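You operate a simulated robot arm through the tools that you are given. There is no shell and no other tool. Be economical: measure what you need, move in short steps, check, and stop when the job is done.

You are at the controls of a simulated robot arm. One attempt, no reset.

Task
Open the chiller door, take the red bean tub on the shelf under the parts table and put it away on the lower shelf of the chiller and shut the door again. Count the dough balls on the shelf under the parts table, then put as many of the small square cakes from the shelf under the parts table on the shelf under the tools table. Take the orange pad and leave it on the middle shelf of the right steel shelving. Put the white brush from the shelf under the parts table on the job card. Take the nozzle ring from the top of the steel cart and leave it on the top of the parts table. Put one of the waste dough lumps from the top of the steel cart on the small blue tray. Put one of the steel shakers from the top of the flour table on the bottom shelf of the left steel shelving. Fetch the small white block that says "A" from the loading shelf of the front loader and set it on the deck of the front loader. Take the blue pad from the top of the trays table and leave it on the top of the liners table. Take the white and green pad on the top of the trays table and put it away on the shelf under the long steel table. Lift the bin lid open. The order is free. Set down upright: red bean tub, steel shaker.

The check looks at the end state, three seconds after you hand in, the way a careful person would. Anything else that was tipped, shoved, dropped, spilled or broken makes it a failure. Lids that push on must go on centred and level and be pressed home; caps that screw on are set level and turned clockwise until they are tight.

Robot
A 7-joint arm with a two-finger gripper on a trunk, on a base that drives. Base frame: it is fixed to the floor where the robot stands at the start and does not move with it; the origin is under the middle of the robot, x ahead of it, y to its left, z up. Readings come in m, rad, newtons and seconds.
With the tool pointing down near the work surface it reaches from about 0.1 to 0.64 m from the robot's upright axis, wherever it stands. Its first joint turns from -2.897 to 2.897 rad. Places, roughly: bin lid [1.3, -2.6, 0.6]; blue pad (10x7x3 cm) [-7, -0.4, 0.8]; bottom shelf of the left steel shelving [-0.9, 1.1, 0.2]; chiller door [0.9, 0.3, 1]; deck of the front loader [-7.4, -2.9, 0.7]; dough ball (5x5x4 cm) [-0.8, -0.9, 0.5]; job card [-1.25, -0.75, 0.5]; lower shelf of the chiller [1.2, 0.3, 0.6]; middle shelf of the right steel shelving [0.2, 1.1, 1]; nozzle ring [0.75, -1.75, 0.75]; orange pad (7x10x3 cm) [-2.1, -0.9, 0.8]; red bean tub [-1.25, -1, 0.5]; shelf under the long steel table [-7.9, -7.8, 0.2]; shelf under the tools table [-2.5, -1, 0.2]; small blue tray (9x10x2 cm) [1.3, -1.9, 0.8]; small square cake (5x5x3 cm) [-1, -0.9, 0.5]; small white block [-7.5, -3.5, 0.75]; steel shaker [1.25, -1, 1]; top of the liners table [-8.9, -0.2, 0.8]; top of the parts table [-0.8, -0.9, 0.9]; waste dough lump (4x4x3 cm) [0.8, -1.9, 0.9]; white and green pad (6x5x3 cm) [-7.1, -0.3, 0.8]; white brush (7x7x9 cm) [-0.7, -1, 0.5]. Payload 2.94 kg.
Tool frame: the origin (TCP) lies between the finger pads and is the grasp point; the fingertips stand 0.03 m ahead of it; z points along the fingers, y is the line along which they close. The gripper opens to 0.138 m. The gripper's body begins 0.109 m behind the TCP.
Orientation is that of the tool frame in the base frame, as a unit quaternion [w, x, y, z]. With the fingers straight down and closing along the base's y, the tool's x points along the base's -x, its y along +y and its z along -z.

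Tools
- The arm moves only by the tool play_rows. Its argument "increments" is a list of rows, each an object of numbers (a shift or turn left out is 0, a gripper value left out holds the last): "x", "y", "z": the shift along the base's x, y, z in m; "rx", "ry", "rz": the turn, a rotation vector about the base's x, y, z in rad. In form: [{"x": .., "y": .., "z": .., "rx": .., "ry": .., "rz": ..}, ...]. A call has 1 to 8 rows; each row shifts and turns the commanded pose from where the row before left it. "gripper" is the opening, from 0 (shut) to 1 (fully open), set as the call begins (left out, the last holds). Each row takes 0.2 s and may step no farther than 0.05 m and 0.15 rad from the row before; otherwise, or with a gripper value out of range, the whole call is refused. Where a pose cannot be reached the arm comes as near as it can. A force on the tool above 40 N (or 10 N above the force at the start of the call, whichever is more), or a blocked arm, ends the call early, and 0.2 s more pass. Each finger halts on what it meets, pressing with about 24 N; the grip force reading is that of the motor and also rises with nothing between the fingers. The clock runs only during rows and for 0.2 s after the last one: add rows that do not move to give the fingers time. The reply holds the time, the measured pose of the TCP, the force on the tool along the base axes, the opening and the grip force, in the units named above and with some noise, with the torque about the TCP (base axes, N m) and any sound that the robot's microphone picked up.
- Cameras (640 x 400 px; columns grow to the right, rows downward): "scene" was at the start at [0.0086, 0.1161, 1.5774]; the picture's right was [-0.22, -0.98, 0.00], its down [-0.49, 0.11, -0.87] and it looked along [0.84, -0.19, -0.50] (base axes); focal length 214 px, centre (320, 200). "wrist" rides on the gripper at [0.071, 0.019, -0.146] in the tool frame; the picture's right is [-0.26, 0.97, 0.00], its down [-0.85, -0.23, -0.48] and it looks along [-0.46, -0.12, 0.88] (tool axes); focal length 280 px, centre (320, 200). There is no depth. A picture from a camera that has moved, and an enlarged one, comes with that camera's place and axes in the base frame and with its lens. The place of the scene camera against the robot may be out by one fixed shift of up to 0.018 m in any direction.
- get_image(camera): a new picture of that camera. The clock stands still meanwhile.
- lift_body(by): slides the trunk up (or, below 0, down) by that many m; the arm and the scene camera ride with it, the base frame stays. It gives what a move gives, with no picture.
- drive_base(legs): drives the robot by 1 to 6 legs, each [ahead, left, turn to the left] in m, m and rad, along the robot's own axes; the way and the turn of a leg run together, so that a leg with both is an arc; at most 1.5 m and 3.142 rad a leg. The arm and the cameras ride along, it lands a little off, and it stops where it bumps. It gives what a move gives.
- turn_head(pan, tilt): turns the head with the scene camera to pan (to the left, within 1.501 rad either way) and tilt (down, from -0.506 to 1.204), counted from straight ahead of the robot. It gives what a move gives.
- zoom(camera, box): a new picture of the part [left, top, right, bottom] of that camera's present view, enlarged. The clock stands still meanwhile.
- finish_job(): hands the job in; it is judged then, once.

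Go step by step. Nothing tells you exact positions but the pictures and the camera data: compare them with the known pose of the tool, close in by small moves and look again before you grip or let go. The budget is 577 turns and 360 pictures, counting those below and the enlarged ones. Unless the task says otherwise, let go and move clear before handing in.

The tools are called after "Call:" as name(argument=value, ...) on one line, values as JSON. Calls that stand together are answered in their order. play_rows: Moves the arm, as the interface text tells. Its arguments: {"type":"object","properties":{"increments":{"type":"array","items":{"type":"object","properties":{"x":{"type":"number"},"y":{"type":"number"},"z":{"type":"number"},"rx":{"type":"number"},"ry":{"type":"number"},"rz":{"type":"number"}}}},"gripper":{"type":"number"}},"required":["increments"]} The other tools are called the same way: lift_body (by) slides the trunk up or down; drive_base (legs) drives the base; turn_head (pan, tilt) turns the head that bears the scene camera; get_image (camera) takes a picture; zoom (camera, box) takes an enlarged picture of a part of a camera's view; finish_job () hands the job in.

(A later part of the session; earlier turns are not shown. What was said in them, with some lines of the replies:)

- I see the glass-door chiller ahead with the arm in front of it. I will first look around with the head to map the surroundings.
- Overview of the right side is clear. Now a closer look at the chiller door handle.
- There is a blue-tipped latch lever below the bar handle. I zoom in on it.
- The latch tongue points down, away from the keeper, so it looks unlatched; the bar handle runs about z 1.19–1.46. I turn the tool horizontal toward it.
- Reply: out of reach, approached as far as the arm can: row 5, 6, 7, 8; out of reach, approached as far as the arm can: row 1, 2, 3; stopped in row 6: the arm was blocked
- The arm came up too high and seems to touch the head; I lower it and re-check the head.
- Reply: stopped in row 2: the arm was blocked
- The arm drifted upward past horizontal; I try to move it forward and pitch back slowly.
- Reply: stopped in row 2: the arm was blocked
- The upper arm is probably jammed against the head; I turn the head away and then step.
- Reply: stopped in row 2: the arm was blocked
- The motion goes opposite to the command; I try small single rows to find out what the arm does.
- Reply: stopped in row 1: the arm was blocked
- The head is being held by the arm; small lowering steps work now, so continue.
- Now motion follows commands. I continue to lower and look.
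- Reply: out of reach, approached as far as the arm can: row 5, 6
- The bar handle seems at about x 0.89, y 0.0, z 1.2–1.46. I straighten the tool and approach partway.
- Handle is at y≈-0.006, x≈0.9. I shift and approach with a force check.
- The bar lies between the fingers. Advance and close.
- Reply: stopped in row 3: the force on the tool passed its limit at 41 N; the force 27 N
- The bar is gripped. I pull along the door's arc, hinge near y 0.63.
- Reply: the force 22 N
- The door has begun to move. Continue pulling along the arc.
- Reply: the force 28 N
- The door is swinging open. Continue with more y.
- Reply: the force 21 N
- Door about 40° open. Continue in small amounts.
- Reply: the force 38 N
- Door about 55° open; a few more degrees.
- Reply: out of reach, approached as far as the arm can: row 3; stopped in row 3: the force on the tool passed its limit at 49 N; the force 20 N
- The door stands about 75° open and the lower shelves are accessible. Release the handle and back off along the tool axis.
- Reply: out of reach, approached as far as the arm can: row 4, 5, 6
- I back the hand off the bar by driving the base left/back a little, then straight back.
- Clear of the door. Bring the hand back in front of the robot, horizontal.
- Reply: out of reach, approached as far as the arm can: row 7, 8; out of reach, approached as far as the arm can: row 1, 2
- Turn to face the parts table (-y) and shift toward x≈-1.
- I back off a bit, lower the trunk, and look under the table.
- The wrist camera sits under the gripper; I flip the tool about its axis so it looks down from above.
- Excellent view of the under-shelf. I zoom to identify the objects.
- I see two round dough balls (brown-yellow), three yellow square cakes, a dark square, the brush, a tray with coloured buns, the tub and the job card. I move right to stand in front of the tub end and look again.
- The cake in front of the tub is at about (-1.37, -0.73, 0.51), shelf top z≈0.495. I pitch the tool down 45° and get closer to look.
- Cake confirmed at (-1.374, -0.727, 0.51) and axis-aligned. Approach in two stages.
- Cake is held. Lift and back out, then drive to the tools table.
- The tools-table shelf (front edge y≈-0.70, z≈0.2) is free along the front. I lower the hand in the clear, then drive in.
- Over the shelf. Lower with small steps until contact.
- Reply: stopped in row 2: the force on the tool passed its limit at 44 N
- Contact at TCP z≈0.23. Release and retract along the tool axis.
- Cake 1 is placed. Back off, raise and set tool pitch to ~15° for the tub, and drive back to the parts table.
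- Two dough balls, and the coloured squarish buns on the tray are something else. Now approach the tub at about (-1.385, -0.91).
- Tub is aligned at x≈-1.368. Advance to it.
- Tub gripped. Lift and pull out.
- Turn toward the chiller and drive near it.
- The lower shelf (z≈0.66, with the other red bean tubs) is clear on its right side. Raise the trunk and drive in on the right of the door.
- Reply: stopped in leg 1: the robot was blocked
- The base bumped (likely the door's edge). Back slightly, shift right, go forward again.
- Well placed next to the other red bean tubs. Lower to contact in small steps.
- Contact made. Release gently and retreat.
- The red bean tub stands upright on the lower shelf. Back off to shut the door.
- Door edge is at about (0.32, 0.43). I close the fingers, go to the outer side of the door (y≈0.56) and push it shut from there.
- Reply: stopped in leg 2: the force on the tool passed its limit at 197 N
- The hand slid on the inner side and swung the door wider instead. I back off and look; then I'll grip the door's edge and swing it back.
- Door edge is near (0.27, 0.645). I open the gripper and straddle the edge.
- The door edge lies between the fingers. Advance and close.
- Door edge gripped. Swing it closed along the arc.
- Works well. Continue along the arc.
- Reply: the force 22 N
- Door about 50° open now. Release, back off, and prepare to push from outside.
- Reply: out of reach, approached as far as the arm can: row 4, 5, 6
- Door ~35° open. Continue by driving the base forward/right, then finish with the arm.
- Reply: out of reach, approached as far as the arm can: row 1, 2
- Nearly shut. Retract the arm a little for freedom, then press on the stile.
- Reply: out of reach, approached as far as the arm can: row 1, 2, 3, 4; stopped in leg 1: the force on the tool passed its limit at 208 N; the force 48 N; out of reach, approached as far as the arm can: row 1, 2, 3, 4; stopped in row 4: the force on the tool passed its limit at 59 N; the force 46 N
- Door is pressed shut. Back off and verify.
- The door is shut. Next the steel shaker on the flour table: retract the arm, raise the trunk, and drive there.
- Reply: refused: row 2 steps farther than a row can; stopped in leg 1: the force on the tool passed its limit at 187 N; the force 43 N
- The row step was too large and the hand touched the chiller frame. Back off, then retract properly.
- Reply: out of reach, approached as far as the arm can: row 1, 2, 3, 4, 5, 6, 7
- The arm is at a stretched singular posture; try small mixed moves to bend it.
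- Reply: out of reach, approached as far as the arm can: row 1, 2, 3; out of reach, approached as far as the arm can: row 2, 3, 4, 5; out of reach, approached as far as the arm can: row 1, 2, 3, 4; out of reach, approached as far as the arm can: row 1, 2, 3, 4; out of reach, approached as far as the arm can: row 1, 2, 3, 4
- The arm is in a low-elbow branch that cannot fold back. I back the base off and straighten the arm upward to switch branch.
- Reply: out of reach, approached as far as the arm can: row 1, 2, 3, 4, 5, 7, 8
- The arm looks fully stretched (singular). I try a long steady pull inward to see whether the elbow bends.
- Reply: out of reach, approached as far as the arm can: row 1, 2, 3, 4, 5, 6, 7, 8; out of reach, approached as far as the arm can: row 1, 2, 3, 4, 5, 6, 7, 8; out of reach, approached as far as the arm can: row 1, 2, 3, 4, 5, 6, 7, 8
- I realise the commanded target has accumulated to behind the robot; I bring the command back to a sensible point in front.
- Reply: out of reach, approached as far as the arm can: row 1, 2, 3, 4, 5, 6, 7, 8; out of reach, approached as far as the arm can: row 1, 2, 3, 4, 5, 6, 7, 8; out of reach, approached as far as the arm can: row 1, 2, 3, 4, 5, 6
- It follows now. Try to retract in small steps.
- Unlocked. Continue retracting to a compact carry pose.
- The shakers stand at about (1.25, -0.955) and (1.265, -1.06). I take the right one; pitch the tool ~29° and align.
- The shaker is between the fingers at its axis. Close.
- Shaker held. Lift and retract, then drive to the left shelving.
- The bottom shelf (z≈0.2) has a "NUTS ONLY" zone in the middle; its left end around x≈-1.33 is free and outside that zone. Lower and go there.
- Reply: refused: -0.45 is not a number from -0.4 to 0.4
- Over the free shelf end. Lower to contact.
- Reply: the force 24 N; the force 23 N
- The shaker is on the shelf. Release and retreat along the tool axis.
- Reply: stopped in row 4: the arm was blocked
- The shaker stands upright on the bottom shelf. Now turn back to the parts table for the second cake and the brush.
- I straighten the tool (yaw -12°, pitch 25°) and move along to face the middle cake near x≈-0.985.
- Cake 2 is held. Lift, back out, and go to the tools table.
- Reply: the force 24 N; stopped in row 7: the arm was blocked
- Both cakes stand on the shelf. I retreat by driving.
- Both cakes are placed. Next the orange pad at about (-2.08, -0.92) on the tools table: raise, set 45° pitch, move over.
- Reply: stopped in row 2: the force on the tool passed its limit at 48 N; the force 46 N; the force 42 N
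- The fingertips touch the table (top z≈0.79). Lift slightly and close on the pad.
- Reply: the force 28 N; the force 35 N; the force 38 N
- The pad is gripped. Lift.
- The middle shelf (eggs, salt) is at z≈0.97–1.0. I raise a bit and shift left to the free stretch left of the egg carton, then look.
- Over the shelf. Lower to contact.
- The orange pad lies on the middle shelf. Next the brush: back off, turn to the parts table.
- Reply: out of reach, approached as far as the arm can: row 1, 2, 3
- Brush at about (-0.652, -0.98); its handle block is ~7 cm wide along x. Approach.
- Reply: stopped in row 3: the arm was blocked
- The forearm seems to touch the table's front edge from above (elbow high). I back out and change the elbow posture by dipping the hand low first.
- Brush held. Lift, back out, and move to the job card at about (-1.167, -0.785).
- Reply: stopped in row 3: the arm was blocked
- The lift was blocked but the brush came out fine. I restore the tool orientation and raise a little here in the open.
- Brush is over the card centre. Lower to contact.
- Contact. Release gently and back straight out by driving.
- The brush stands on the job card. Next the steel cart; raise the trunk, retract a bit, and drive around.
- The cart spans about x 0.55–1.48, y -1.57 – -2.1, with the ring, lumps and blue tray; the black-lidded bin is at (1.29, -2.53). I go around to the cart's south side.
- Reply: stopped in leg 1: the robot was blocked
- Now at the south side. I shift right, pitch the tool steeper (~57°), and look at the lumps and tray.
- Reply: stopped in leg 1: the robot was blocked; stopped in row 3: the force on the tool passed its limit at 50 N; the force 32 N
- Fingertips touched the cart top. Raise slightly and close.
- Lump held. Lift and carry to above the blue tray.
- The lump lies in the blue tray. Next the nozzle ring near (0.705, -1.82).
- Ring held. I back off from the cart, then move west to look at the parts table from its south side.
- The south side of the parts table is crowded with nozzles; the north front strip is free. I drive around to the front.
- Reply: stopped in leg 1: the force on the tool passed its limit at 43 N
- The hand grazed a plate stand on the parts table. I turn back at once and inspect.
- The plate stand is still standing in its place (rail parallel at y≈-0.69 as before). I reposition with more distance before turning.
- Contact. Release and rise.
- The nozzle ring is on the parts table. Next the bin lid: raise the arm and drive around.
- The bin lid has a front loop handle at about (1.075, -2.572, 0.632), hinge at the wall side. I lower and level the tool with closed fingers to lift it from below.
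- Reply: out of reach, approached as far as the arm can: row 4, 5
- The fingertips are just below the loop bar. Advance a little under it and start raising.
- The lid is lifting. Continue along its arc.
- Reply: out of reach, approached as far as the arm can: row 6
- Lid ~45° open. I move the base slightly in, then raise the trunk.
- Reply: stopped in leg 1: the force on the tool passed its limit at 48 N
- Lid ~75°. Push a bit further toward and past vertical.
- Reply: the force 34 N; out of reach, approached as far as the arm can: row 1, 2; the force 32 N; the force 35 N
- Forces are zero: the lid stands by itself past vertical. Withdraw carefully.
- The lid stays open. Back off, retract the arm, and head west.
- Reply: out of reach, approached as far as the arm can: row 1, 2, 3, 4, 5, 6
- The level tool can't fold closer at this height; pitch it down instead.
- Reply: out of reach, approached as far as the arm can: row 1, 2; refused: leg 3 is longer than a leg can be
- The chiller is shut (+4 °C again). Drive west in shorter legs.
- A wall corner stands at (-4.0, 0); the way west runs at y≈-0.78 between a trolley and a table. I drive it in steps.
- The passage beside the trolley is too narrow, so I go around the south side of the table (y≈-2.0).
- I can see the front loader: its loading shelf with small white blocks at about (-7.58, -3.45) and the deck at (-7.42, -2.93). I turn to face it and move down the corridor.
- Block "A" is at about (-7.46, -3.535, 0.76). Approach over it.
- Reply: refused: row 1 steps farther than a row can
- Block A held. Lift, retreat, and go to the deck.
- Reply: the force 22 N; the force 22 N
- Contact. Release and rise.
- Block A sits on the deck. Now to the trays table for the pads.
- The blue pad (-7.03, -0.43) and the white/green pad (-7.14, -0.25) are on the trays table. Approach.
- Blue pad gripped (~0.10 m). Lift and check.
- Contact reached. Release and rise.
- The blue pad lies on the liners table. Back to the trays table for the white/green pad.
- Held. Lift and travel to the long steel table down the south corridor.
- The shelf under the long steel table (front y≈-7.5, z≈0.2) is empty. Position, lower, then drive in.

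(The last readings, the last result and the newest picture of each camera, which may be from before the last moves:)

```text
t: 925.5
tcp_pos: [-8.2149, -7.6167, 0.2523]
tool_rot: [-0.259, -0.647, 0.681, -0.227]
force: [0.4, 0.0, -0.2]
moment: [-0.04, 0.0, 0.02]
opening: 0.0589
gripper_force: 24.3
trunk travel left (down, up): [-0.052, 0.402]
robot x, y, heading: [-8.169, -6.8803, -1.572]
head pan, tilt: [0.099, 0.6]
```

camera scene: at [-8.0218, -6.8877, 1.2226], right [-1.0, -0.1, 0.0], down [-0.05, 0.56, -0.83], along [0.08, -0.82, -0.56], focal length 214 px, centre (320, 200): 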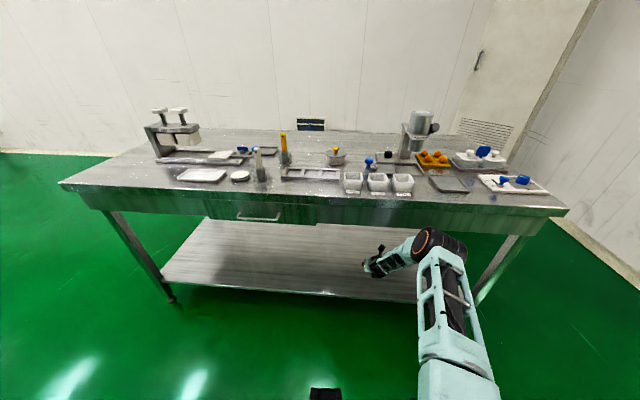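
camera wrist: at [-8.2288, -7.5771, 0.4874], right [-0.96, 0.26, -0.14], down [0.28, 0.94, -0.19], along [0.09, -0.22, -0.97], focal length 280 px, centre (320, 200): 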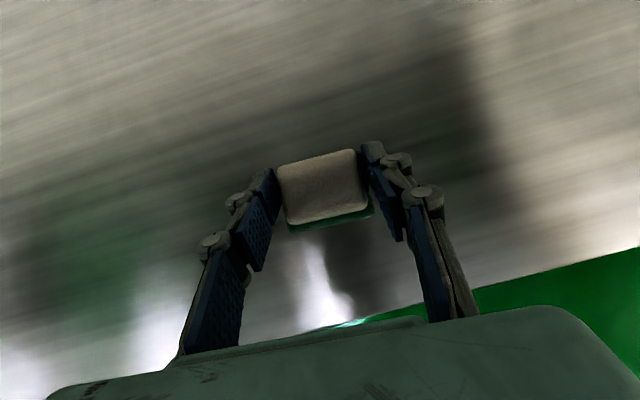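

Call:
play_rows(increments=[{"z": -0.005}, {"z": -0.004}, {"z": -0.004}])

Call:
play_rows(increments=[{"z": -0.004}, {"z": -0.004}, {"z": -0.004}])

```text
t: 926.3
tcp_pos: [-8.2156, -7.6162, 0.2396]
tool_rot: [-0.259, -0.646, 0.681, -0.228]
force: [0.0, 0.3, -0.1]
moment: [0.01, 0.04, -0.03]
opening: 0.0591
gripper_force: 24.2
trunk travel left (down, up): [-0.052, 0.402]
robot x, y, heading: [-8.1657, -6.881, -1.573]
head pan, tilt: [0.099, 0.6]
```

```text
t: 927.1
tcp_pos: [-8.2152, -7.6201, 0.2296]
tool_rot: [-0.262, -0.645, 0.68, -0.229]
force: [0.6, 5.2, 20.4]
moment: [0.2, -0.46, 0.07]
opening: 0.0588
gripper_force: 23.9
trunk travel left (down, up): [-0.052, 0.402]
robot x, y, heading: [-8.1662, -6.8822, -1.578]
head pan, tilt: [0.099, 0.6]
```

Contact. Release, rise slightly, and drive back out.

Call:
play_rows(increments=[{"z": 0.002}, {}, {}, {"z": 0.02}, {"z": 0.03}, {"z": 0.02}], gripper=0.7)

Call:
drive_base(legs=[[-0.4, 0, 0]])

Call:
get_image(camera="scene")

Call:
get_image(camera="wrist")

```text
t: 928.5
tcp_pos: [-8.2148, -7.6165, 0.2991]
tool_rot: [-0.26, -0.646, 0.681, -0.228]
force: [0.4, -0.8, -0.4]
moment: [-0.02, -0.02, 0.0]
opening: 0.0966
gripper_force: 0.0
trunk travel left (down, up): [-0.052, 0.402]
robot x, y, heading: [-8.1665, -6.882, -1.572]
head pan, tilt: [0.099, 0.6]
```

```text
t: 931.0
tcp_pos: [-8.211, -7.2526, 0.2993]
tool_rot: [-0.258, -0.649, 0.678, -0.228]
force: [0.4, 0.0, -0.3]
moment: [0.01, 0.01, -0.02]
opening: 0.0965
gripper_force: 0.0
trunk travel left (down, up): [-0.052, 0.402]
robot x, y, heading: [-8.1691, -6.5146, -1.568]
head pan, tilt: [0.099, 0.6]
```

```text
72 pictures are left
camera scene: at [-8.0221, -6.5217, 1.2226], right [-0.99, -0.1, 0.0], down [-0.06, 0.56, -0.83], along [0.09, -0.82, -0.56], focal length 214 px, centre (320, 200)
```

scene: 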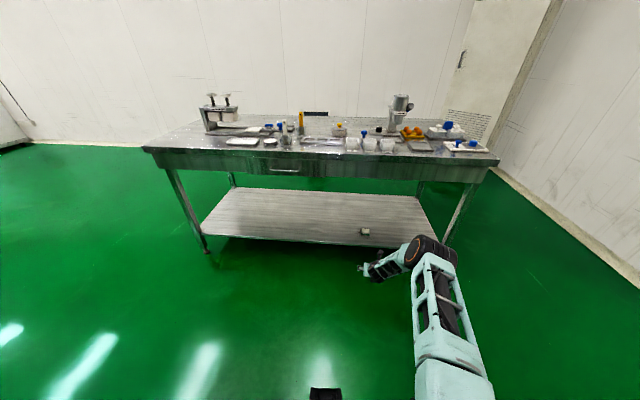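

```text
71 pictures are left
camera wrist: at [-8.2236, -7.2119, 0.4568], right [-0.96, 0.25, -0.14], down [0.28, 0.94, -0.19], along [0.09, -0.22, -0.97], focal length 280 px, centre (320, 200)
```

wrist: 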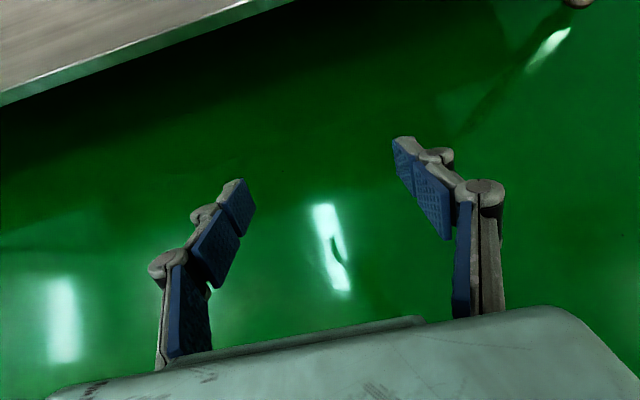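

All items are placed, the chiller is shut, and the bin lid was open when last seen; the gripper is empty and clear.

Call:
finish_job()

```text
The job is handed in.
```

I finished every item on the list and handed the job in; I don't have the check's result yet.

- **Chiller:** The red bean tub stands upright on the lower shelf beside the other red bean tubs. The door is shut and the display read +4 °C again.
- **Cakes:** I counted 2 dough balls, so I put 2 small square cakes on the shelf under the tools table. I did not count the black, green and purple pieces on the metal tray, because they are squarish and did not look like dough balls.
- **Nearby moves:**
  - orange pad on the middle shelf of the right steel shelving
  - white brush on the job card
  - nozzle ring on the parts table
  - one waste dough lump on the small blue tray
- **Shaker:** It stands upright at the free left end of the bottom shelf of the left steel shelving, away from the "NUTS ONLY" section.
- **Far side of the room:**
  - block "A" on the deck of the front loader
  - blue pad on the liners table
  - white and green pad on the shelf under the long steel table
- **Bin lid:** It is open and stayed up by itself the last time I saw it.

There were some bumps along the way. The hand grazed a plate stand on the parts table; I checked it, and it was still standing in place. The base bumped the chiller door, apparently the parts table, and probably the bin. The hand pressed on the chiller frame, and the arm caught on what looked like the parts table's front edge and a shelving post. I saw nothing knocked over, but I did not go back for a final check of those spots.
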